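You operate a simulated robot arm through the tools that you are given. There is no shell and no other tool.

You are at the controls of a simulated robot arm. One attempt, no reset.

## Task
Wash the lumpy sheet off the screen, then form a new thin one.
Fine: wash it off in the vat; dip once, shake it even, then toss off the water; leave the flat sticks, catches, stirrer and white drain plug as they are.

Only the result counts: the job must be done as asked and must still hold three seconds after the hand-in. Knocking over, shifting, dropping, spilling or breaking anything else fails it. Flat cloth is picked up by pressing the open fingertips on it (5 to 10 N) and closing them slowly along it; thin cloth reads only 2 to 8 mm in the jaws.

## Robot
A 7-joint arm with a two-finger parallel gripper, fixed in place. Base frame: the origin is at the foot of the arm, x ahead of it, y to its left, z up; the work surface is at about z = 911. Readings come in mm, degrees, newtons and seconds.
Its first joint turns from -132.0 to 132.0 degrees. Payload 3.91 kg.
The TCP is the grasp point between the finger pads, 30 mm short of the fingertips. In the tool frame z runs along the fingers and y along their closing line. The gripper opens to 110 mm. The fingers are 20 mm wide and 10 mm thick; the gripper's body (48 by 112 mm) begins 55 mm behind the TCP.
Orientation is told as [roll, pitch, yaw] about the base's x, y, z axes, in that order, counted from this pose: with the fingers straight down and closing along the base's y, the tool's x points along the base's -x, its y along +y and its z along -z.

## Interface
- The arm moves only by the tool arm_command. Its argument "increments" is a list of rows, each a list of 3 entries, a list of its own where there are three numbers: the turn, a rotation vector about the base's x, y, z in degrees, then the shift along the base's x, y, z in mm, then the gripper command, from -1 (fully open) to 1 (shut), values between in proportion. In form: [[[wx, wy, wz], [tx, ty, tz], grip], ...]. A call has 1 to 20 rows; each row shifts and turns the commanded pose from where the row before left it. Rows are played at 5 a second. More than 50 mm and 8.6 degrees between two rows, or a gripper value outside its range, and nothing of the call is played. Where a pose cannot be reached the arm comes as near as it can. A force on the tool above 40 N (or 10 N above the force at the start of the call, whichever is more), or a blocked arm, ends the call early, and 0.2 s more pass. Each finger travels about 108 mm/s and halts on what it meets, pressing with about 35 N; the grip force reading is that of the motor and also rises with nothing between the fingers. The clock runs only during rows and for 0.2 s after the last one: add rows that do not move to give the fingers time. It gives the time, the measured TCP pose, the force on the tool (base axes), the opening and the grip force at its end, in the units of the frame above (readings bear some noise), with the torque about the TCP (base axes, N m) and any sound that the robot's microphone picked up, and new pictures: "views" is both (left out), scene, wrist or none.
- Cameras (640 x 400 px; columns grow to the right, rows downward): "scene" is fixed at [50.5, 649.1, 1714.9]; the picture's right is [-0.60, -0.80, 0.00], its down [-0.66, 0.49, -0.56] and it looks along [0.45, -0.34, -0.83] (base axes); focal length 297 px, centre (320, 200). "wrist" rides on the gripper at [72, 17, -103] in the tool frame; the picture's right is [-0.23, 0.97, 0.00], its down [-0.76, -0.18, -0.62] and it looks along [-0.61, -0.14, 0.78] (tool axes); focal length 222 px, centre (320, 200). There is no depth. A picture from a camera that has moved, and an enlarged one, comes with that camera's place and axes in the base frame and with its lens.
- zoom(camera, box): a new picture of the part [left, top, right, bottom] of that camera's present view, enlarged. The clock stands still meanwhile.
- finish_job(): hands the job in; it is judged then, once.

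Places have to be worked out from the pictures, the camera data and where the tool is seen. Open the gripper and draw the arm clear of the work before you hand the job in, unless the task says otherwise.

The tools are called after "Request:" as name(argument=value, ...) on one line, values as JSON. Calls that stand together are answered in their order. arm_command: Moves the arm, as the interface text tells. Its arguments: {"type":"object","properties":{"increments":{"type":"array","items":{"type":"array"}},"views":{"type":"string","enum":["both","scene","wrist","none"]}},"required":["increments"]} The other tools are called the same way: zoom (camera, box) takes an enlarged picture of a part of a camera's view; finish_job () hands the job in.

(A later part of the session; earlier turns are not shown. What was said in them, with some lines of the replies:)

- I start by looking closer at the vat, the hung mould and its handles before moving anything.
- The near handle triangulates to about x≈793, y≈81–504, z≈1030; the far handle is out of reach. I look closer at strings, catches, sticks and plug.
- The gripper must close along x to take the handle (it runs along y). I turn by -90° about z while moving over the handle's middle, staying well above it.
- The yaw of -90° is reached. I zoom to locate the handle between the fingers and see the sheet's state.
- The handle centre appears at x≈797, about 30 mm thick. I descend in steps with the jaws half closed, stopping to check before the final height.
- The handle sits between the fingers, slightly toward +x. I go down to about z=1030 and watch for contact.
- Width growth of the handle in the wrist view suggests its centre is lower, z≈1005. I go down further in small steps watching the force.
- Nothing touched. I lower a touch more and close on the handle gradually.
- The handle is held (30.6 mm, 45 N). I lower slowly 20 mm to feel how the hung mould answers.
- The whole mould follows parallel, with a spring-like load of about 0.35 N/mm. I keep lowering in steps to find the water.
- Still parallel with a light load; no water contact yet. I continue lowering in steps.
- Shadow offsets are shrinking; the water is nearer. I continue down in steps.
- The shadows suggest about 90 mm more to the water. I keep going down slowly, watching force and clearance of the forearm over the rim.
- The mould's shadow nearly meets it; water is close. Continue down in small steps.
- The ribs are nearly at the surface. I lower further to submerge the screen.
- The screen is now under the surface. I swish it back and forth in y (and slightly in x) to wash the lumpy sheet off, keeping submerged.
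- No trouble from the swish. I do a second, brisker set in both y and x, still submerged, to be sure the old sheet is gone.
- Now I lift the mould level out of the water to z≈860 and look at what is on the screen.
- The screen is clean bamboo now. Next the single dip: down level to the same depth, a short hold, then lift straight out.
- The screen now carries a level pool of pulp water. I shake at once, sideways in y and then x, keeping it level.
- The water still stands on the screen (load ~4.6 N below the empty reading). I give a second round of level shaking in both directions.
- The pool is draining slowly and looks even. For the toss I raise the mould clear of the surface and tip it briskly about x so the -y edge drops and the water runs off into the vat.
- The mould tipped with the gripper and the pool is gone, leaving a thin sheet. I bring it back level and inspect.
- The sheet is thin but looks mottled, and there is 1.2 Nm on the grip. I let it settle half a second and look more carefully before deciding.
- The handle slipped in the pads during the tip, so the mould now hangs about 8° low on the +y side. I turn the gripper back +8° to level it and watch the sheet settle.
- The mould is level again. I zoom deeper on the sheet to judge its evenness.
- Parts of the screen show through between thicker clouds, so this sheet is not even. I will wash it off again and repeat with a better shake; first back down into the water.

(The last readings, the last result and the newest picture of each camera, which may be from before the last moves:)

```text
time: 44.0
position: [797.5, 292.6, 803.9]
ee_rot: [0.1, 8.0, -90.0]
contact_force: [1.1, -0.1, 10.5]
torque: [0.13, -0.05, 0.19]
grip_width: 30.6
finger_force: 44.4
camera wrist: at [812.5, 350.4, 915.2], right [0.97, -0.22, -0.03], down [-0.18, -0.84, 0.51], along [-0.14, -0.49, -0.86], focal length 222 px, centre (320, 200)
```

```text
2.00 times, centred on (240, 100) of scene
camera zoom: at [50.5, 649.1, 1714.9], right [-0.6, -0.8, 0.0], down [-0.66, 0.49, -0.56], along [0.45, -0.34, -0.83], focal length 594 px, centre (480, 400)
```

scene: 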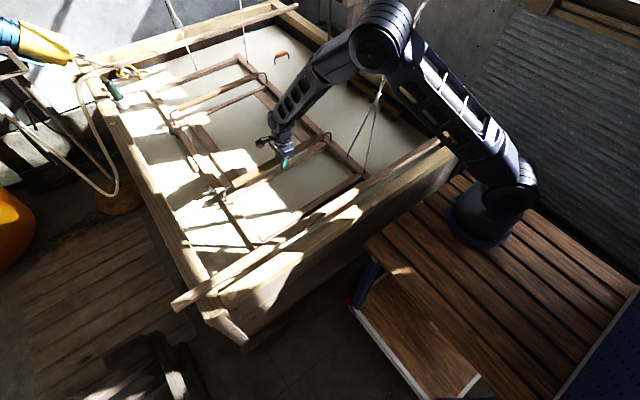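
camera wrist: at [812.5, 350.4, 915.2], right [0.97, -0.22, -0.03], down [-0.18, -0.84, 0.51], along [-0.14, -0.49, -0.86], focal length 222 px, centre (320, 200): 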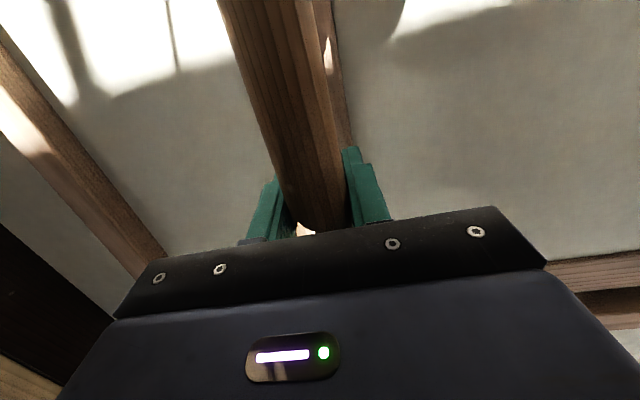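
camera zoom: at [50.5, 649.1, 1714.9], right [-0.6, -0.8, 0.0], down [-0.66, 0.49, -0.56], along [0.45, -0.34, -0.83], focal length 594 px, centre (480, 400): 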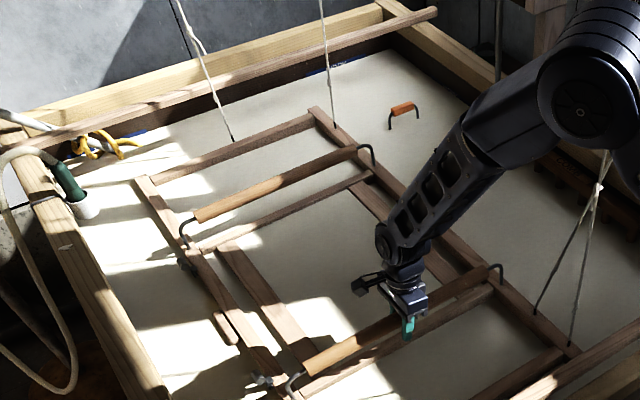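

Submerged level again. I repeat the same swishing wash in y and x.

Request:
arm_command(increments=[[[0, 0, 0], [0, 15, -3], 1], [[0, 0, 0], [0, 25, 0], 1], [[0, 0, 0], [0, -20, 0], 1], [[0, 0, 0], [0, -35, 0], 1], [[0, 0, 0], [0, -25, 0], 1], [[0, 0, 0], [0, 25, 0], 1], [[0, 0, 0], [0, 35, 0], 1], [[0, 0, 0], [0, 20, 0], 1], [[0, 0, 0], [0, -20, 0], 1], [[0, 0, 0], [0, -20, 0], 1], [[0, 0, 0], [20, 0, 0], 1], [[0, 0, 0], [15, 0, 0], 1], [[0, 0, 0], [-35, 0, 0], 1], [[0, 0, 0], [-30, 0, 0], 1], [[0, 0, 0], [30, 0, 0], 1], [[0, 0, 0], [35, 0, 0], 1], [[0, 0, 0], [-35, 0, 0], 1], [[0, 0, 0], [-30, 0, 0], 1], [[0, 0, 0], [30, 0, 0], 1], [[0, 0, 0], [0, 0, 0], 1]], views="none")

Request:
arm_command(increments=[[[0, 0, 0], [20, 0, 0], 1], [[0, 0, 0], [15, 0, 0], 1], [[0, 0, 0], [-35, 0, 0], 1], [[0, 0, 0], [-30, 0, 0], 1], [[0, 0, 0], [30, 0, 0], 1], [[0, 0, 0], [35, 0, 0], 1], [[0, 0, 0], [-35, 0, 0], 1], [[0, 0, 0], [-30, 0, 0], 1], [[0, 0, 0], [30, 0, 0], 1], [[0, 0, 0], [0, 20, 0], 1], [[0, 0, 0], [0, 20, 0], 1], [[0, 0, 0], [0, -20, 0], 1], [[0, 0, 0], [0, -35, 0], 1], [[0, 0, 0], [0, -20, 0], 1], [[0, 0, 0], [0, 20, 0], 1], [[0, 0, 0], [0, 35, 0], 1], [[0, 0, 0], [0, -20, 0], 1], [[0, 0, 0], [0, 0, 0], 1]])

```text
time: 48.2
position: [796.1, 291.9, 800.0]
ee_rot: [-0.1, 8.0, -90.0]
contact_force: [0.8, 1.8, 11.9]
torque: [0.25, 0.12, -0.2]
grip_width: 31.0
finger_force: 45.2
```

```text
time: 52.0
position: [795.6, 293.0, 802.3]
ee_rot: [0.0, 7.9, -90.0]
contact_force: [0.1, 0.4, 12.7]
torque: [0.16, 0.07, -0.33]
grip_width: 30.8
finger_force: 44.8
camera wrist: at [811.3, 350.8, 915.1], right [0.97, -0.23, -0.03], down [-0.18, -0.84, 0.51], along [-0.14, -0.49, -0.86], focal length 222 px, centre (320, 200)
```

scene: 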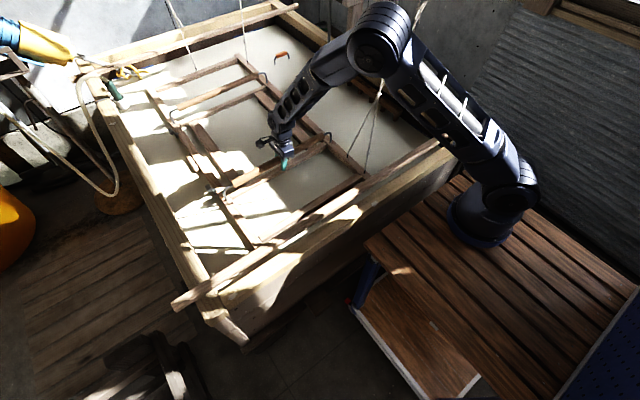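
wrist: 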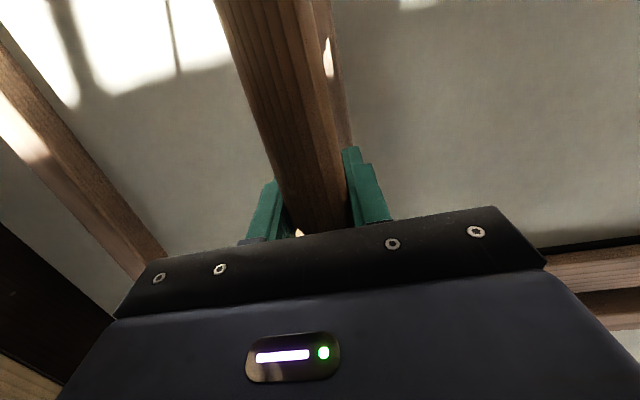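

Now I lift out level to check that the screen is clean.

Request:
arm_command(increments=[[[0, 0, 0], [0, 0, 8], 1], [[0, 0, 0], [0, 0, 10], 1], [[0, 0, 0], [0, 0, 10], 1], [[0, 0, 0], [0, 0, 10], 1], [[0, 0, 0], [0, 0, 10], 1], [[0, 0, 0], [0, 0, 10], 1]])

Request:
zoom(camera="scene", box=[140, 40, 380, 190])

```text
time: 53.4
position: [796.8, 292.3, 857.9]
ee_rot: [0.0, 8.0, -90.0]
contact_force: [1.7, 0.3, 10.0]
torque: [0.23, -0.08, -0.2]
grip_width: 30.8
finger_force: 45.1
camera wrist: at [812.7, 350.0, 970.0], right [0.97, -0.23, -0.03], down [-0.18, -0.84, 0.51], along [-0.14, -0.49, -0.86], focal length 222 px, centre (320, 200)
```

scene: 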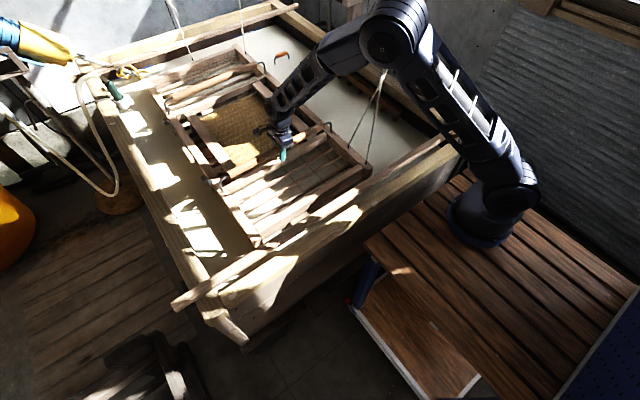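
wrist: 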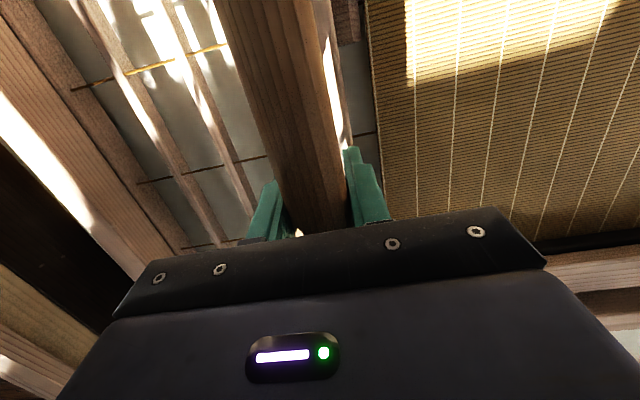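

```text
2.67 times, centred on (260, 115) of scene
camera zoom: at [50.5, 649.1, 1714.9], right [-0.6, -0.8, 0.0], down [-0.66, 0.49, -0.56], along [0.45, -0.34, -0.83], focal length 793 px, centre (480, 427)
```

zoom: 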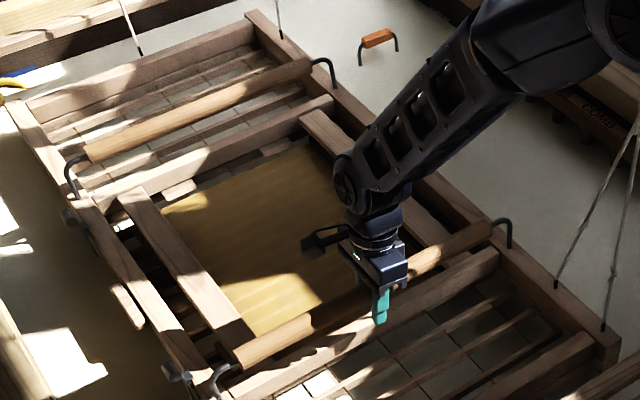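

Clean screen again. I make the single dip and start shaking at once with longer strokes, mainly along x where the mould follows the grip without yawing.

Request:
arm_command(increments=[[[0, 0, 0], [0, 0, -12], 1], [[0, 0, 0], [0, 0, -15], 1], [[0, 0, 0], [0, 0, -15], 1], [[0, 0, 0], [0, 0, -12], 1], [[0, 0, 0], [0, 0, -3], 1], [[0, 0, 0], [0, 0, 0], 1], [[0, 0, 0], [0, 0, 8], 1], [[0, 0, 0], [0, 0, 12], 1], [[0, 0, 0], [0, 0, 14], 1], [[0, 0, 0], [0, 0, 14], 1], [[0, 0, 0], [0, 0, 9], 1], [[0, 0, 0], [25, 0, 0], 1], [[0, 0, 0], [-25, 0, 0], 1], [[0, 0, 0], [-25, 0, 0], 1], [[0, 0, 0], [25, 0, 0], 1], [[0, 0, 0], [25, 0, 0], 1], [[0, 0, 0], [-25, 0, 0], 1], [[0, 0, 0], [-25, 0, 0], 1], [[0, 0, 0], [25, 0, 0], 1]])

Request:
zoom(camera="scene", box=[140, 40, 380, 190])

```text
time: 57.4
position: [798.0, 290.8, 856.3]
ee_rot: [0.0, 8.1, -90.0]
contact_force: [-0.9, 0.6, 6.2]
torque: [0.13, -0.43, -0.33]
grip_width: 30.7
finger_force: 44.6
camera wrist: at [814.0, 349.4, 968.9], right [0.97, -0.22, -0.03], down [-0.18, -0.84, 0.51], along [-0.14, -0.49, -0.86], focal length 222 px, centre (320, 200)
```

scene: 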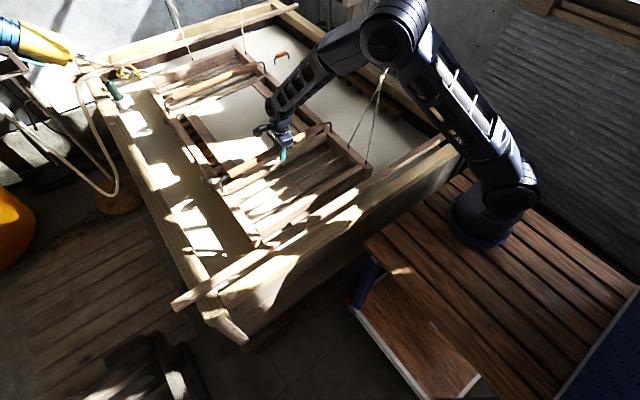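
wrist: 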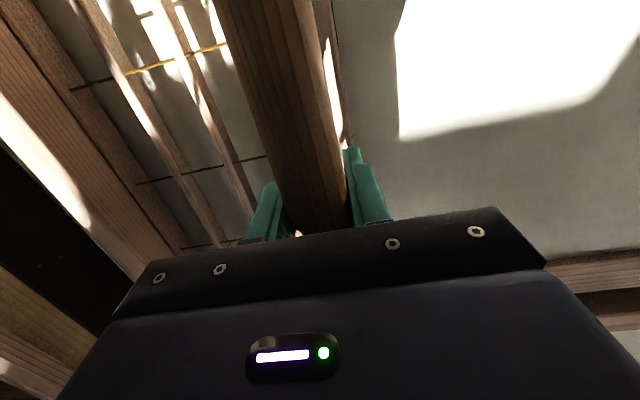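

```text
2.67 times, centred on (260, 115) of scene
camera zoom: at [50.5, 649.1, 1714.9], right [-0.6, -0.8, 0.0], down [-0.66, 0.49, -0.56], along [0.45, -0.34, -0.83], focal length 793 px, centre (480, 427)
```

zoom: 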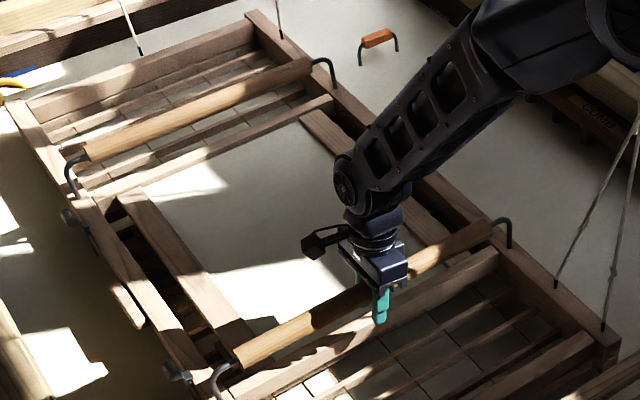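

The charge is on. I go on shaking, alternating y and x strokes, without delay.

Request:
arm_command(increments=[[[0, 0, 0], [0, 22, 0], 1], [[0, 0, 0], [0, -22, 0], 1], [[0, 0, 0], [0, -22, 0], 1], [[0, 0, 0], [0, 22, 0], 1], [[0, 0, 0], [0, 22, 0], 1], [[0, 0, 0], [0, -22, 0], 1], [[0, 0, 0], [0, -22, 0], 1], [[0, 0, 0], [0, 22, 0], 1], [[0, 0, 0], [28, 0, 0], 1], [[0, 0, 0], [-28, 0, 0], 1], [[0, 0, 0], [-28, 0, 0], 1], [[0, 0, 0], [28, 0, 0], 1], [[0, 0, 0], [28, 0, 0], 1], [[0, 0, 0], [-28, 0, 0], 1], [[0, 0, 0], [-28, 0, 0], 1], [[0, 0, 0], [28, 0, 0], 1], [[0, 0, 0], [28, 0, 0], 1], [[0, 0, 0], [-28, 0, 0], 1], [[0, 0, 0], [-28, 0, 0], 1], [[0, 0, 0], [28, 0, 0], 1]])

Request:
zoom(camera="wrist", box=[320, 0, 640, 200])

Request:
zoom(camera="scene", box=[140, 40, 380, 190])

```text
time: 61.6
position: [797.3, 293.9, 855.1]
ee_rot: [-0.1, 8.0, -90.0]
contact_force: [-1.0, 1.1, 7.3]
torque: [0.08, -0.32, -0.35]
grip_width: 30.8
finger_force: 44.7
camera wrist: at [812.7, 350.8, 968.4], right [0.97, -0.22, -0.03], down [-0.18, -0.84, 0.51], along [-0.14, -0.49, -0.86], focal length 222 px, centre (320, 200)
```

scene: 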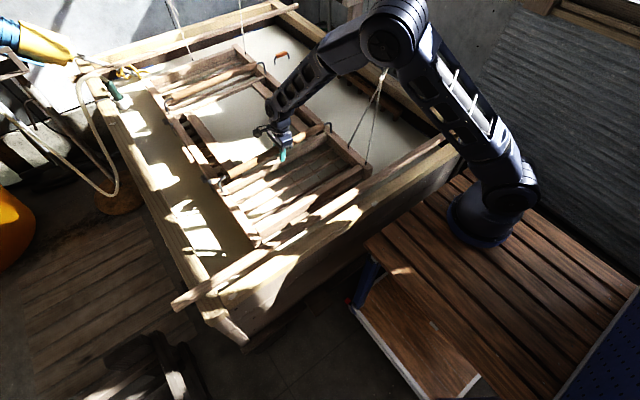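
wrist: 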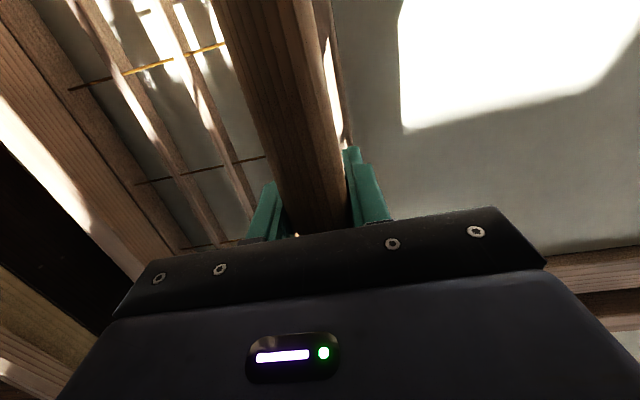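

```text
2.00 times, centred on (480, 100) of wrist
camera zoom: at [812.7, 350.8, 968.4], right [0.97, -0.22, -0.03], down [-0.18, -0.84, 0.51], along [-0.14, -0.49, -0.86], focal length 444 px, centre (0, 400)
```

zoom: 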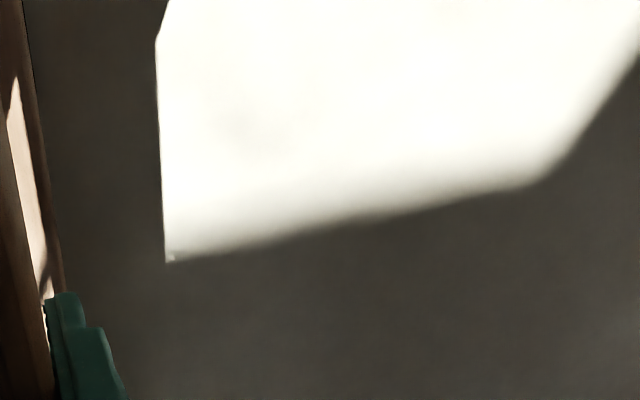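

```text
2.67 times, centred on (260, 115) of scene
camera zoom: at [50.5, 649.1, 1714.9], right [-0.6, -0.8, 0.0], down [-0.66, 0.49, -0.56], along [0.45, -0.34, -0.83], focal length 793 px, centre (480, 427)
```

zoom: 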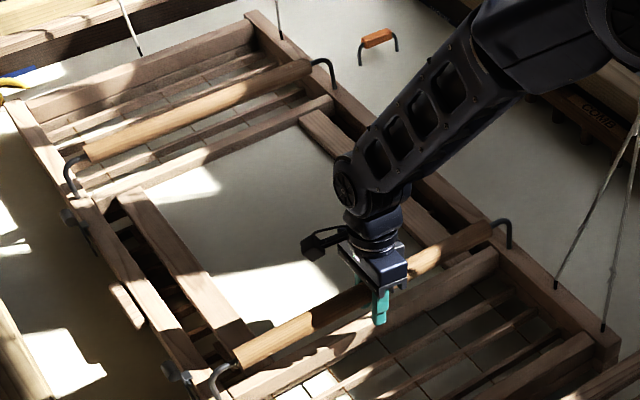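

The load reading has risen to 7.3 N, so water still remains to work with. One more shorter round of shaking in both directions, then I will toss.

Request:
arm_command(increments=[[[0, 0, 0], [0, 25, 0], 1], [[0, 0, 0], [0, -25, 0], 1], [[0, 0, 0], [0, -25, 0], 1], [[0, 0, 0], [0, 25, 0], 1], [[0, 0, 0], [0, 25, 0], 1], [[0, 0, 0], [0, -25, 0], 1], [[0, 0, 0], [0, -25, 0], 1], [[0, 0, 0], [0, 25, 0], 1], [[0, 0, 0], [30, 0, 0], 1], [[0, 0, 0], [-30, 0, 0], 1], [[0, 0, 0], [-30, 0, 0], 1], [[0, 0, 0], [30, 0, 0], 1], [[0, 0, 0], [30, 0, 0], 1], [[0, 0, 0], [-30, 0, 0], 1], [[0, 0, 0], [-30, 0, 0], 1], [[0, 0, 0], [30, 0, 0], 1]])

Request:
zoom(camera="wrist", box=[320, 0, 640, 200])

Request:
zoom(camera="scene", box=[190, 75, 270, 125])

```text
time: 64.0
position: [775.6, 291.0, 858.0]
ee_rot: [0.7, 8.1, -90.1]
contact_force: [2.9, 0.2, 6.7]
torque: [0.2, -0.38, 0.11]
grip_width: 30.7
finger_force: 44.8
stopped in row 12: the force on the tool passed its limit at 59 N (the readings are from after the stop); the commanded pose is now the measured one
camera wrist: at [790.3, 348.8, 971.6], right [0.97, -0.23, -0.02], down [-0.19, -0.84, 0.51], along [-0.13, -0.49, -0.86], focal length 222 px, centre (320, 200)
```

scene: 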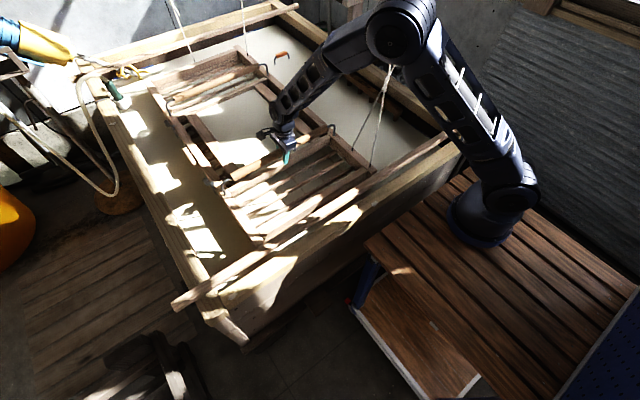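
wrist: 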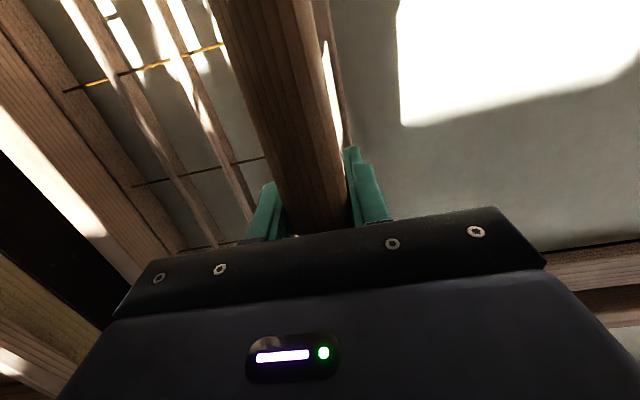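

```text
2.00 times, centred on (480, 100) of wrist
camera zoom: at [790.3, 348.8, 971.6], right [0.97, -0.23, -0.02], down [-0.19, -0.84, 0.51], along [-0.13, -0.49, -0.86], focal length 444 px, centre (0, 400)
```

zoom: 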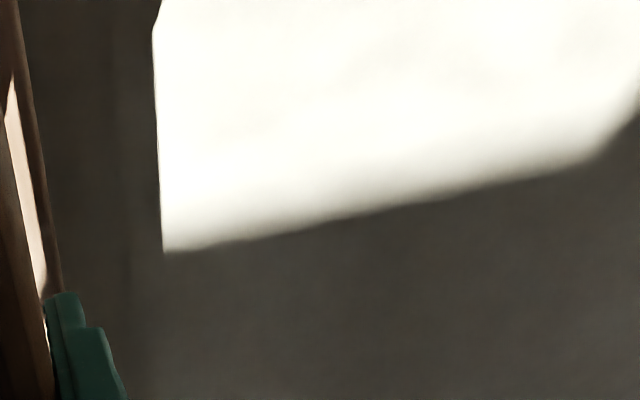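

```text
8.00 times, centred on (230, 100) of scene
camera zoom: at [50.5, 649.1, 1714.9], right [-0.6, -0.8, 0.0], down [-0.66, 0.49, -0.56], along [0.45, -0.34, -0.83], focal length 2378 px, centre (1040, 1000)
```

zoom: 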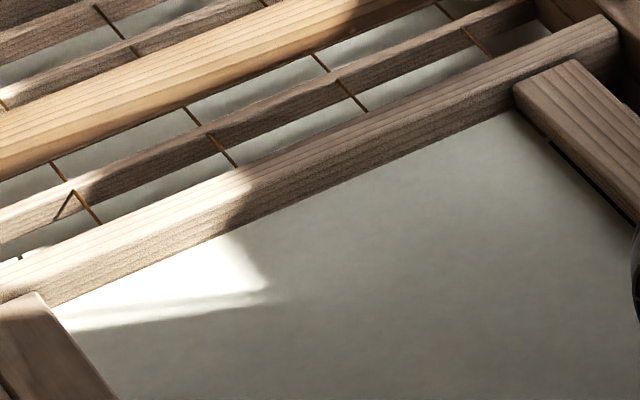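

A force spike (59 N) stopped the last x stroke, likely the mould's inertia or its near end touching the vat wall; nothing appears shifted. I return to centre with gentler, smaller strokes.

Request:
arm_command(increments=[[[0, 0, 0], [10, 0, 0], 1], [[0, 0, 0], [14, 0, 0], 1], [[0, 0, 0], [16, 0, 0], 1], [[0, 0, 0], [-16, 0, 0], 1], [[0, 0, 0], [-16, 0, 0], 1], [[0, 0, 0], [16, 0, 0], 1], [[0, 0, 0], [0, 18, 0], 1], [[0, 0, 0], [0, -18, 0], 1], [[0, 0, 0], [0, -18, 0], 1], [[0, 0, 0], [0, 18, 0], 1], [[0, 0, 0], [0, 18, 0], 1], [[0, 0, 0], [0, -18, 0], 1], [[0, 0, 0], [0, -18, 0], 1], [[0, 0, 0], [0, 18, 0], 1]])

Request:
zoom(camera="wrist", box=[320, 0, 640, 200])

Request:
zoom(camera="scene", box=[190, 75, 270, 125])

```text
time: 67.0
position: [797.8, 289.6, 856.8]
ee_rot: [0.6, 8.0, -90.0]
contact_force: [0.5, -1.1, 9.0]
torque: [0.15, 0.04, 0.71]
grip_width: 31.0
finger_force: 45.1
camera wrist: at [813.1, 348.1, 970.0], right [0.97, -0.23, -0.02], down [-0.18, -0.84, 0.51], along [-0.13, -0.49, -0.86], focal length 222 px, centre (320, 200)
```

scene: 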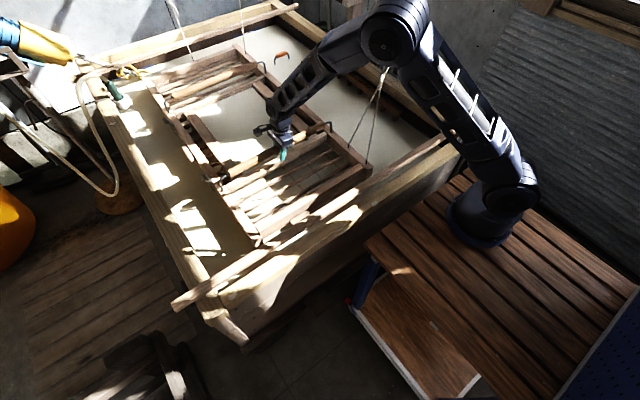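
wrist: 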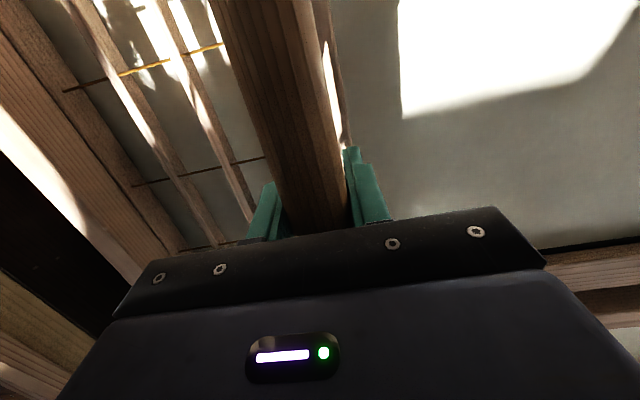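

```text
2.00 times, centred on (480, 100) of wrist
camera zoom: at [813.1, 348.1, 970.0], right [0.97, -0.23, -0.02], down [-0.18, -0.84, 0.51], along [-0.13, -0.49, -0.86], focal length 444 px, centre (0, 400)
```

zoom: 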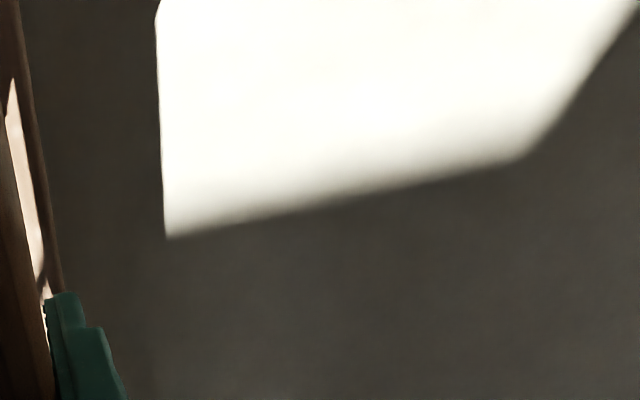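

```text
8.00 times, centred on (230, 100) of scene
camera zoom: at [50.5, 649.1, 1714.9], right [-0.6, -0.8, 0.0], down [-0.66, 0.49, -0.56], along [0.45, -0.34, -0.83], focal length 2378 px, centre (1040, 1000)
```

zoom: 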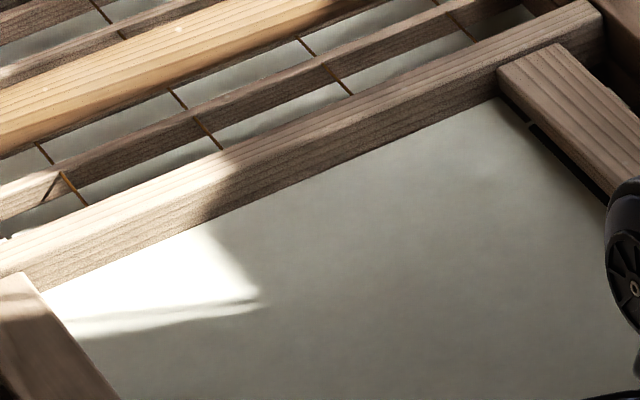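

The surface looks even now. I raise clear and tip it as before (-y edge down) to toss off the remaining water.

Request:
arm_command(increments=[[[0, 0, 0], [0, 0, 20], 1], [[0, 0, 0], [0, 0, 30], 1], [[0, 0, 0], [0, 0, 30], 1], [[0, 0, 0], [0, 0, 20], 1], [[6, 0, 0], [0, 0, 3], 1], [[8, 0, 0], [0, 0, 2], 1], [[8, 0, 0], [0, 0, 0], 1]])

Request:
zoom(camera="scene", box=[80, 0, 400, 200])

Request:
zoom(camera="wrist", box=[320, 0, 640, 200])

```text
time: 68.6
position: [798.5, 291.5, 964.2]
ee_rot: [0.6, 30.2, -90.0]
contact_force: [-1.1, 0.8, 4.6]
torque: [-1.44, -0.2, 0.29]
grip_width: 30.9
finger_force: 45.3
camera wrist: at [812.5, 303.0, 1089.5], right [0.97, -0.2, -0.11], down [-0.18, -0.97, 0.15], along [-0.13, -0.13, -0.98], focal length 222 px, centre (320, 200)
```

scene: 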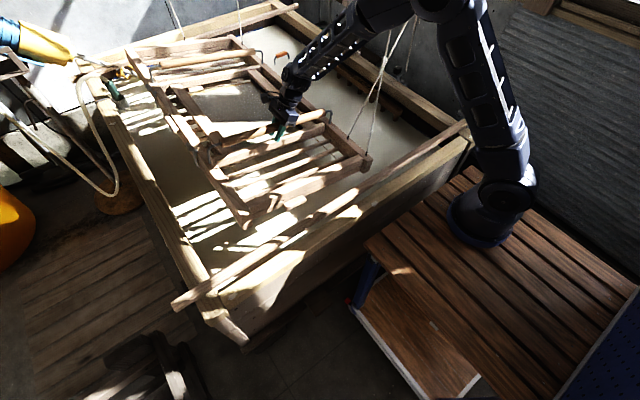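
wrist: 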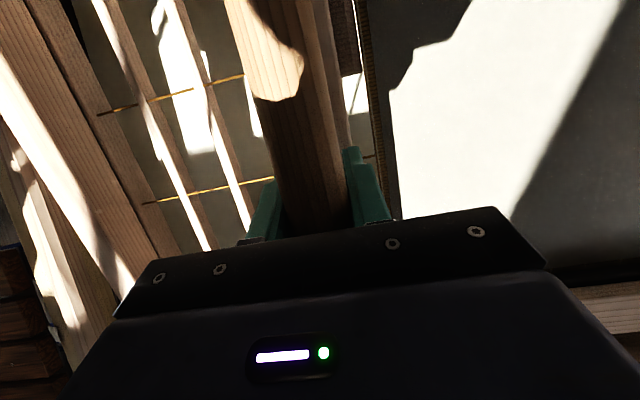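

```text
2.00 times, centred on (240, 100) of scene
camera zoom: at [50.5, 649.1, 1714.9], right [-0.6, -0.8, 0.0], down [-0.66, 0.49, -0.56], along [0.45, -0.34, -0.83], focal length 594 px, centre (480, 400)
```

zoom: 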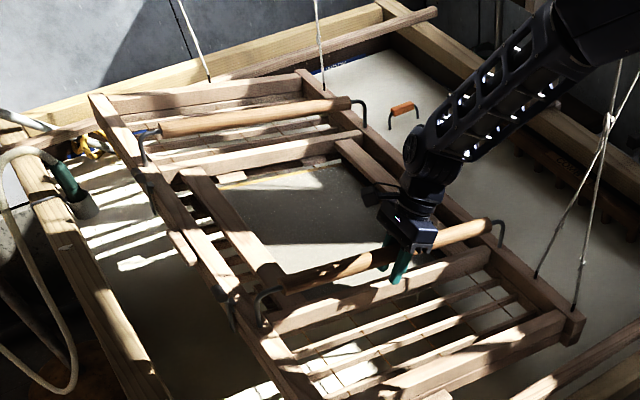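

```text
2.00 times, centred on (480, 100) of wrist
camera zoom: at [812.5, 303.0, 1089.5], right [0.97, -0.2, -0.11], down [-0.18, -0.97, 0.15], along [-0.13, -0.13, -0.98], focal length 444 px, centre (0, 400)
```

zoom: 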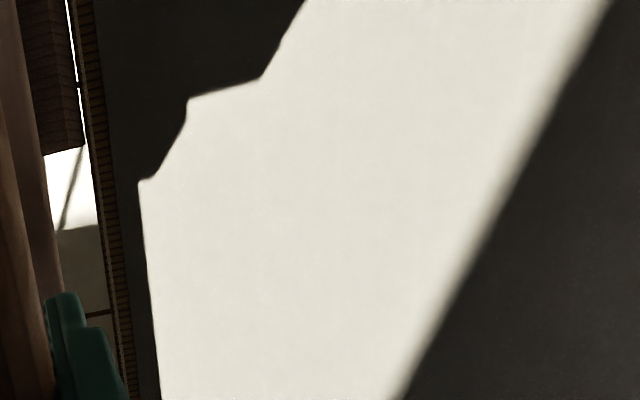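

The sheet is now uniformly smooth. I bring the mould back to level gently, aiming for zero torque (about -14° of turn).

Request:
arm_command(increments=[[[-5, 0, 0], [0, 0, 0], 1], [[-5, 0, 0], [0, 0, 0], 1], [[-4, 0, 0], [0, 0, 0], 1], [[0, 0, 0], [0, 0, 0], 1], [[0, 0, 0], [0, 0, 0], 1]])

Request:
zoom(camera="scene", box=[80, 0, 400, 200])

Request:
zoom(camera="scene", box=[190, 75, 270, 125])

Request:
zoom(camera="wrist", box=[320, 0, 640, 200])

```text
time: 69.8
position: [799.7, 291.4, 962.5]
ee_rot: [0.6, 16.1, -90.1]
contact_force: [0.9, 0.8, 5.7]
torque: [0.43, 0.1, 0.49]
grip_width: 30.7
finger_force: 44.8
camera wrist: at [813.8, 332.5, 1082.8], right [0.97, -0.22, -0.05], down [-0.19, -0.9, 0.39], along [-0.13, -0.37, -0.92], focal length 222 px, centre (320, 200)
```

scene: 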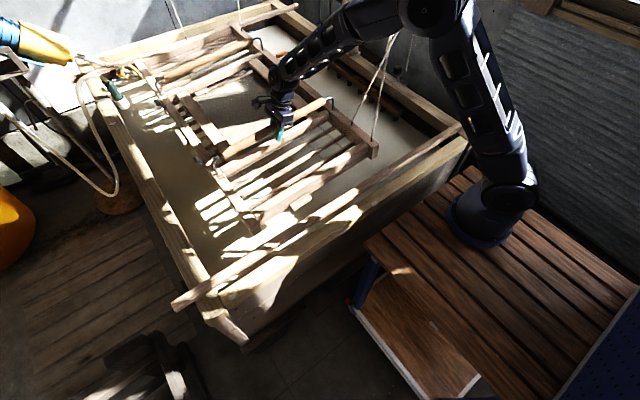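
wrist: 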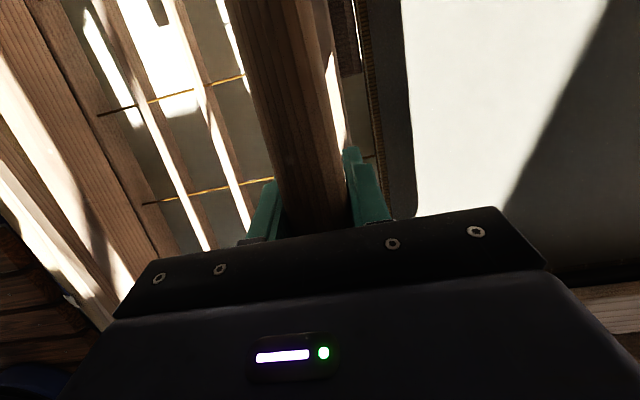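

```text
2.00 times, centred on (240, 100) of scene
camera zoom: at [50.5, 649.1, 1714.9], right [-0.6, -0.8, 0.0], down [-0.66, 0.49, -0.56], along [0.45, -0.34, -0.83], focal length 594 px, centre (480, 400)
```

zoom: 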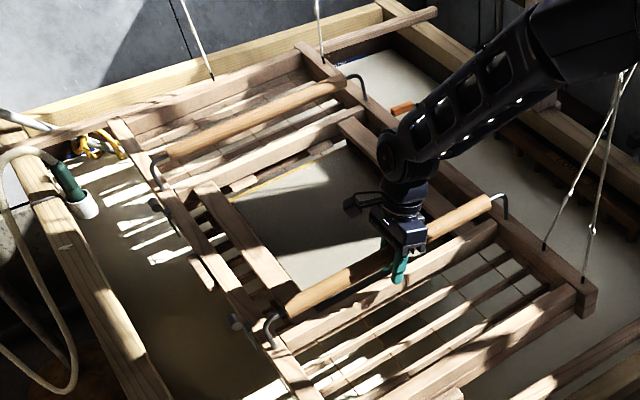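

```text
8.00 times, centred on (230, 100) of scene
camera zoom: at [50.5, 649.1, 1714.9], right [-0.6, -0.8, 0.0], down [-0.66, 0.49, -0.56], along [0.45, -0.34, -0.83], focal length 2378 px, centre (1040, 1000)
```

zoom: 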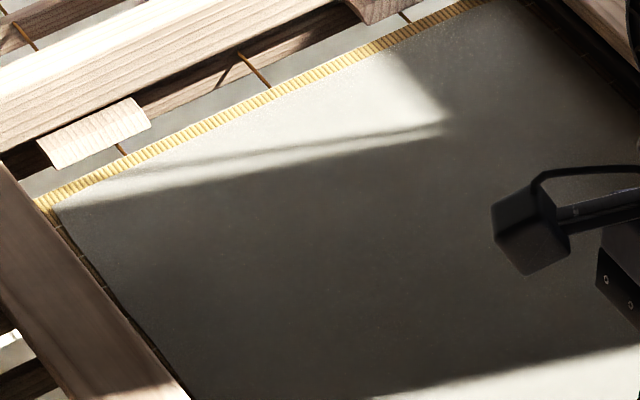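

```text
2.00 times, centred on (480, 100) of wrist
camera zoom: at [813.8, 332.5, 1082.8], right [0.97, -0.22, -0.05], down [-0.19, -0.9, 0.39], along [-0.13, -0.37, -0.92], focal length 444 px, centre (0, 400)
```

zoom: 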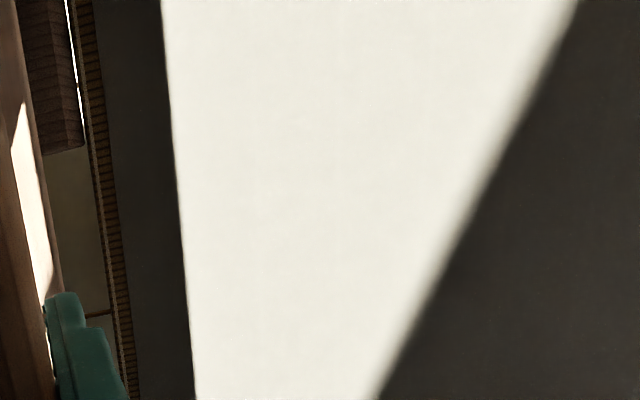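

Sheet is even, with no pool left. I trim out the remaining torque (turn +3° about x, +2° about z) while rising slowly to the mould's free hanging height near z=1008.

Request:
arm_command(increments=[[[1.5, 0, 1], [0, 0, 5], 1], [[1.5, 0, 1], [0, 0, 6], 1], [[0, 0, 0], [0, 0, 6], 1], [[0, 0, 0], [0, 0, 6], 1], [[0, 0, 0], [0, 0, 6], 1], [[0, 0, 0], [0, 0, 5], 1], [[0, 0, 0], [0, 0, 5], 1], [[0, 0, 0], [0, 0, 0], 1], [[0, 0, 0], [0, 0, 0], 1]])

```text
time: 71.8
position: [797.9, 289.8, 1003.8]
ee_rot: [0.6, 19.0, -88.0]
contact_force: [0.1, 0.1, -3.3]
torque: [0.11, 0.1, -0.87]
grip_width: 30.9
finger_force: 45.2
camera wrist: at [811.7, 325.5, 1124.5], right [0.98, -0.18, -0.06], down [-0.15, -0.93, 0.34], along [-0.12, -0.32, -0.94], focal length 222 px, centre (320, 200)
```

scene: 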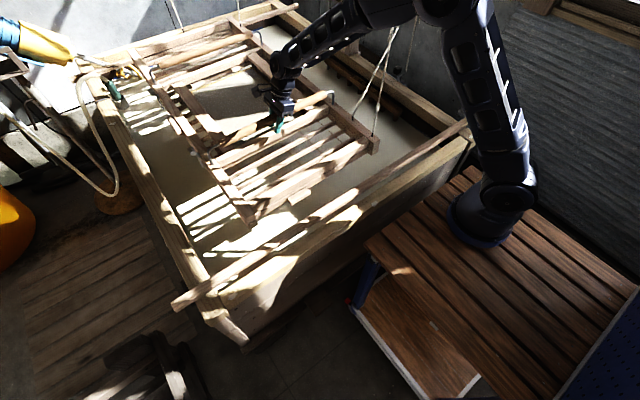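
wrist: 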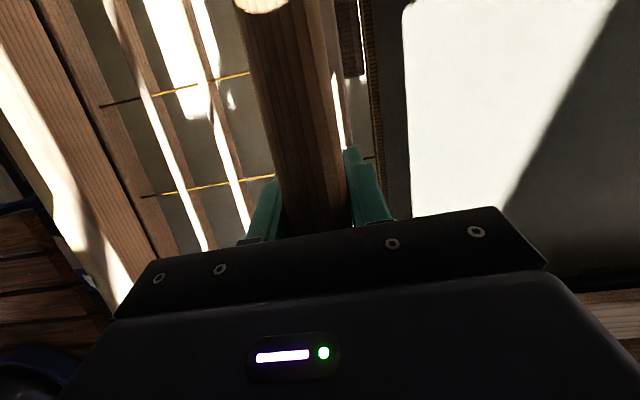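

At z=1004 the mould's weight begins to hang on the gripper (-3.3 N) and there is a small yaw torque; I trim down 3 mm and back about 1.3° in yaw.

Request:
arm_command(increments=[[[0, 0, -0.7], [0, 0, -1.5], 1], [[0, 0, -0.6], [0, 0, -2], 1], [[0, 0, 0], [0, 0, 0], 1], [[0, 0, 0], [0, 0, 0], 1]])

```text
time: 72.8
position: [797.9, 290.5, 998.9]
ee_rot: [0.6, 19.1, -89.4]
contact_force: [0.5, 0.5, 4.2]
torque: [0.14, -0.24, -0.45]
grip_width: 30.9
finger_force: 45.4
camera wrist: at [812.2, 325.9, 1120.7], right [0.98, -0.21, -0.06], down [-0.17, -0.92, 0.34], along [-0.13, -0.32, -0.94], focal length 222 px, centre (320, 200)
```

scene: 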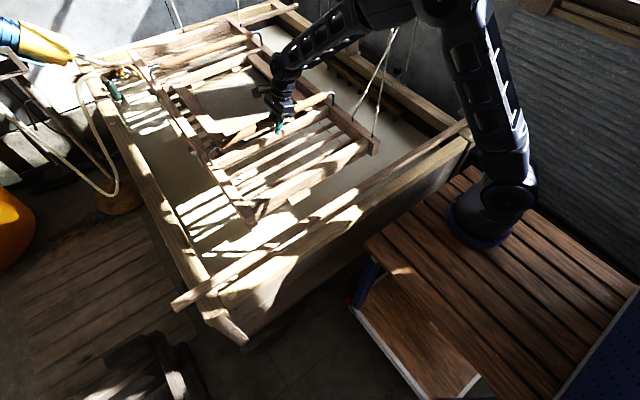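
wrist: 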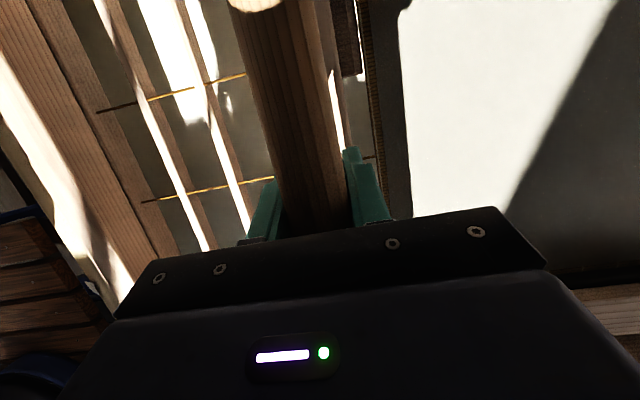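

Balance lies between, near z≈1001.5. I trim to it and then open slowly.

Request:
arm_command(increments=[[[0, 0, -0.7], [0, 0, 2.5], 1], [[0, 0, 0], [0, 0, 0], 1], [[0, 0, 0], [0, 0, 0], 1]], views="none")

```text
time: 73.6
position: [798.5, 289.7, 1001.5]
ee_rot: [0.6, 19.0, -90.1]
contact_force: [-1.0, 0.6, -2.6]
torque: [0.13, 0.31, 0.64]
grip_width: 30.9
finger_force: 45.6
```

Forces are near zero, so the mould hangs on its strings. I open gently (to about 50 mm first) and look.

Request:
arm_command(increments=[[[0, 0, 0], [0, 0, 0], 0.42], [[0, 0, 0], [0, 0, 0], 0.3], [[0, 0, 0], [0, 0, 0], 0.15], [[0, 0, 0], [0, 0, 0], 0.0], [[0, 0, 0], [0, 0, 0], -0.1], [[0, 0, 0], [0, 0, 0], -0.2], [[0, 0, 0], [0, 0, 0], -0.2]])

Request:
zoom(camera="scene", box=[80, 0, 400, 200])

```text
time: 75.2
position: [798.0, 290.8, 1002.1]
ee_rot: [0.6, 19.0, -90.1]
contact_force: [-0.8, -0.9, 0.5]
torque: [-0.02, -0.01, 0.0]
grip_width: 66.1
finger_force: 0.0
camera wrist: at [812.8, 325.1, 1123.0], right [0.97, -0.22, -0.06], down [-0.19, -0.92, 0.34], along [-0.13, -0.32, -0.94], focal length 222 px, centre (320, 200)
```

scene: 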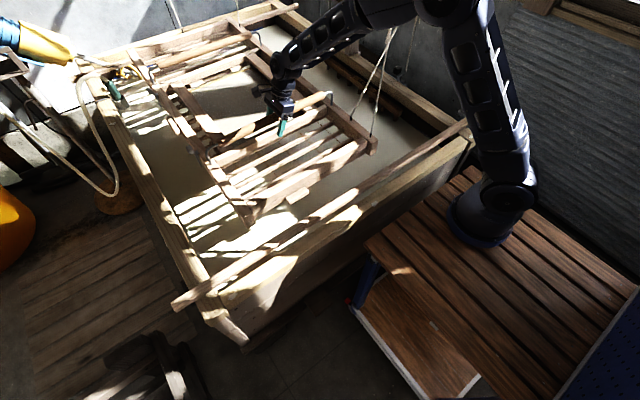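
wrist: 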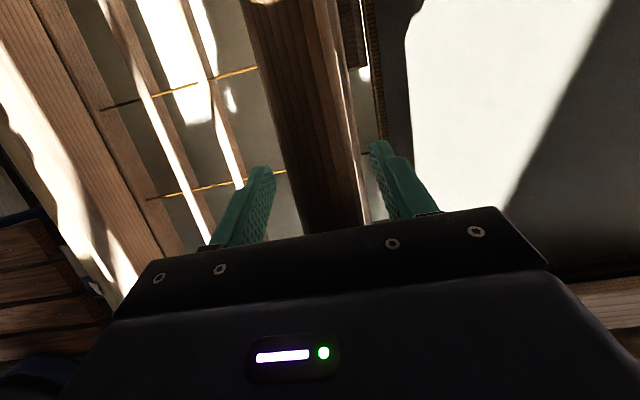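

```text
2.00 times, centred on (240, 100) of scene
camera zoom: at [50.5, 649.1, 1714.9], right [-0.6, -0.8, 0.0], down [-0.66, 0.49, -0.56], along [0.45, -0.34, -0.83], focal length 594 px, centre (480, 400)
```

zoom: 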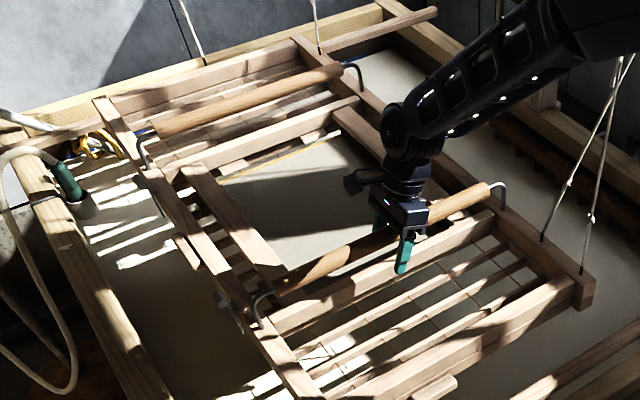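

The mould hangs free at its original place. I withdraw along the tool axis slowly, then go farther up and toward the base.

Request:
arm_command(increments=[[[0, 0, 0], [0, -3, 9], -0.2], [[0, 0, 0], [0, -4, 12], -0.2], [[0, 0, 0], [0, -5, 14], -0.2], [[0, 0, 0], [0, -6, 18], -0.2], [[0, 0, 0], [0, -6, 20], -0.2], [[0, 0, 0], [0, -6, 20], -0.2], [[-5, 0, 0], [-10, 0, 20], -0.2], [[-5, 0, 0], [-15, 0, 20], -0.5], [[-5, 0, 0], [-20, 0, 20], -1], [[-4, 0, 0], [-20, 0, 20], -1], [[0, 0, 0], [-20, 0, 20], -1], [[0, 0, 0], [-20, 0, 20], -1], [[0, 0, 0], [-20, 0, 15], -1], [[0, 0, 0], [0, 0, 0], -1]])

Request:
zoom(camera="scene", box=[80, 0, 400, 200])

Request:
zoom(camera="scene", box=[180, 70, 300, 145])

Request:
zoom(camera="scene", box=[0, 0, 240, 150])

Request:
zoom(camera="scene", box=[140, 120, 460, 320])

```text
time: 78.2
position: [673.8, 263.8, 1231.8]
ee_rot: [0.6, 0.0, -90.0]
contact_force: [0.3, 0.2, -0.2]
torque: [0.01, 0.01, 0.0]
grip_width: 110.0
finger_force: 0.0
camera wrist: at [688.3, 336.2, 1334.7], right [0.97, -0.23, 0.01], down [-0.19, -0.76, 0.62], along [-0.13, -0.61, -0.78], focal length 222 px, centre (320, 200)
```

scene: 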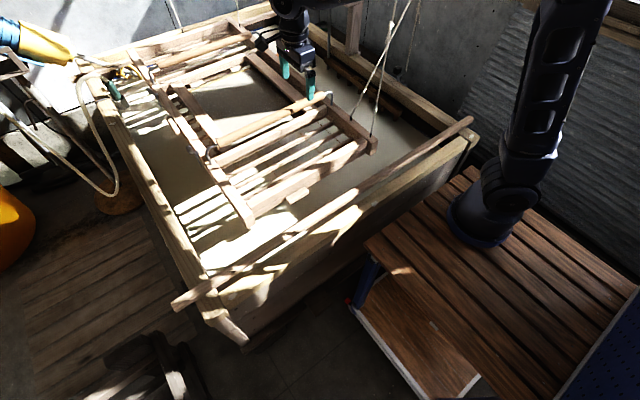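
wrist: 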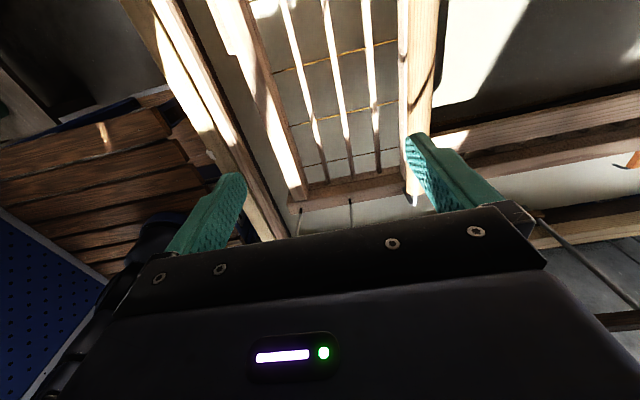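

```text
2.00 times, centred on (240, 100) of scene
camera zoom: at [50.5, 649.1, 1714.9], right [-0.6, -0.8, 0.0], down [-0.66, 0.49, -0.56], along [0.45, -0.34, -0.83], focal length 594 px, centre (480, 400)
```

zoom: 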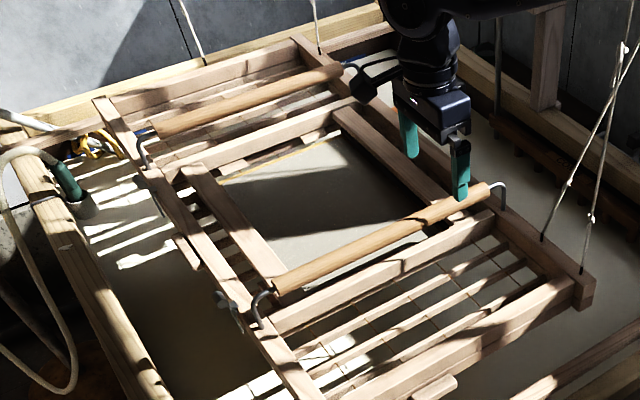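

```text
5.33 times, centred on (240, 108) of scene
camera zoom: at [50.5, 649.1, 1714.9], right [-0.6, -0.8, 0.0], down [-0.66, 0.49, -0.56], along [0.45, -0.34, -0.83], focal length 1585 px, centre (747, 693)
```

zoom: 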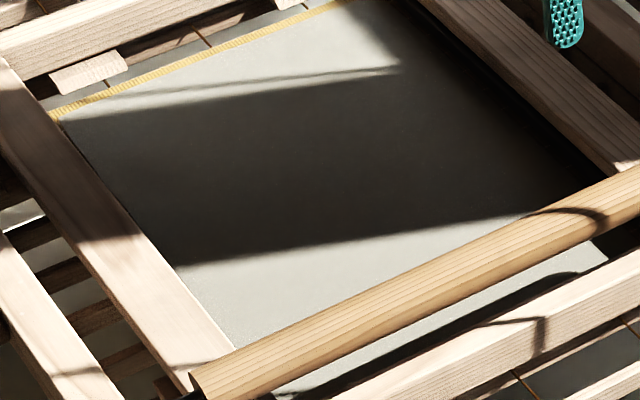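

```text
2.67 times, centred on (120, 75) of scene
camera zoom: at [50.5, 649.1, 1714.9], right [-0.6, -0.8, 0.0], down [-0.66, 0.49, -0.56], along [0.45, -0.34, -0.83], focal length 793 px, centre (853, 533)
```

zoom: 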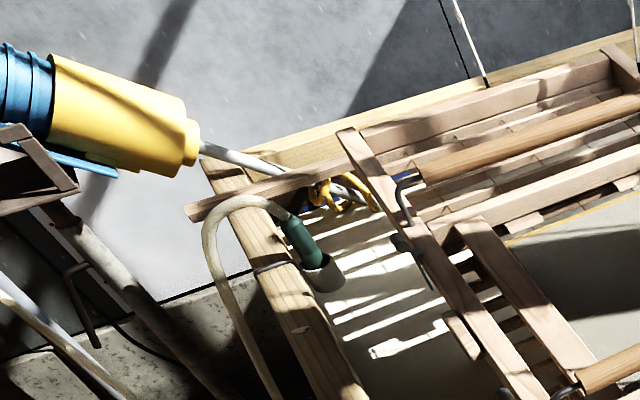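

```text
2.00 times, centred on (300, 220) of scene
camera zoom: at [50.5, 649.1, 1714.9], right [-0.6, -0.8, 0.0], down [-0.66, 0.49, -0.56], along [0.45, -0.34, -0.83], focal length 594 px, centre (360, 160)
```

zoom: 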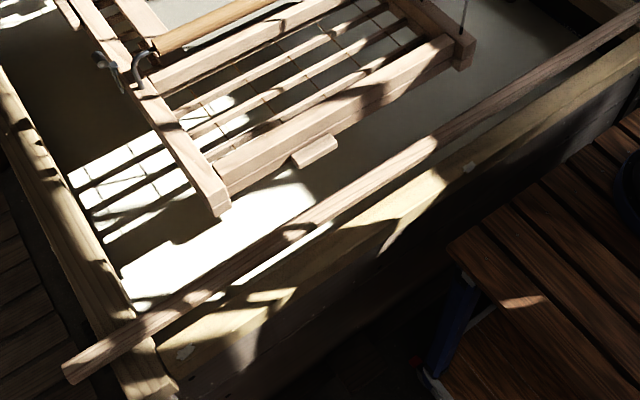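

The sheet is smooth and thin, the mould hangs as at the start, and sticks, catches, stirrer and rods look untouched. I wait a moment with the arm clear to let everything rest.

Request:
arm_command(increments=[[[0, 0, 0], [-10, 0, 10], -1], [[0, 0, 0], [0, 0, 0], -1], [[0, 0, 0], [0, 0, 0], -1], [[0, 0, 0], [0, 0, 0], -1], [[0, 0, 0], [0, 0, 0], -1], [[0, 0, 0], [0, 0, 0], -1], [[0, 0, 0], [0, 0, 0], -1], [[0, 0, 0], [0, 0, 0], -1], [[0, 0, 0], [0, 0, 0], -1], [[0, 0, 0], [0, 0, 0], -1]], views="scene")

Request:
zoom(camera="scene", box=[180, 50, 340, 150])

```text
time: 80.4
position: [664.2, 263.6, 1239.0]
ee_rot: [0.6, 0.0, -90.0]
contact_force: [-1.2, -0.3, -0.3]
torque: [0.01, 0.01, -0.01]
grip_width: 110.3
finger_force: 0.1
```

scene: 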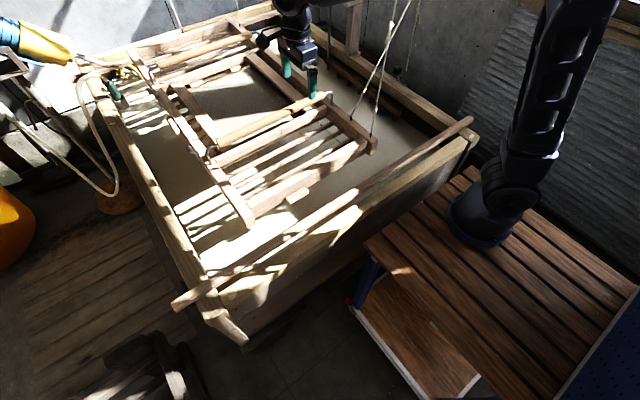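

```text
4.00 times, centred on (260, 100) of scene
camera zoom: at [50.5, 649.1, 1714.9], right [-0.6, -0.8, 0.0], down [-0.66, 0.49, -0.56], along [0.45, -0.34, -0.83], focal length 1189 px, centre (560, 600)
```

zoom: 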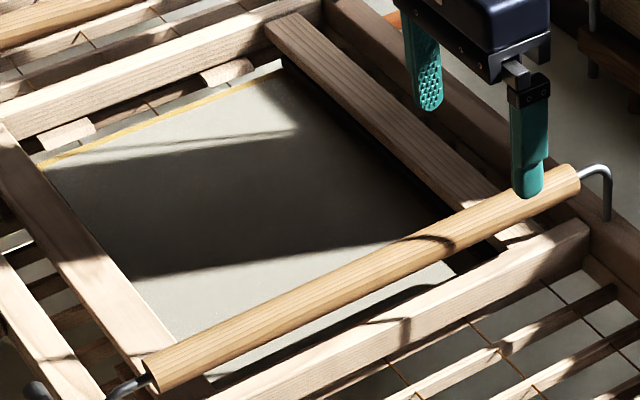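

Everything is at rest, the sheet is even, and the arm is clear with the gripper open. I hand the job in.

Request:
finish_job()

```text
The job is handed in.
```

I washed the lumpy sheet off in the vat. The screen now carries a new thin, even sheet with no pool of water left on it. The job is handed in, and I have not seen a verdict.

- **Second try:** My first new sheet came out patchy, with the screen showing through in places. I washed it off again and made the final sheet from one fresh dip, with longer shaking. So the mould was dipped twice over the whole job, though only once since the last wash.
- **Force spike:** One shaking stroke was stopped at 59 N. The cause was either the mould's own swing or its near end touching the vat wall. Nothing looked shifted afterwards.
- **Slip while tipping:** The handle turned a little in the fingers when I tossed off the water. I levelled the mould before letting go.

In the last pictures the mould hung freely where it started. The flat sticks, catches and stirrer looked as they were. I never identified the white drain plug, but nothing in the vat looked moved. The gripper is open and the arm is clear of the work.
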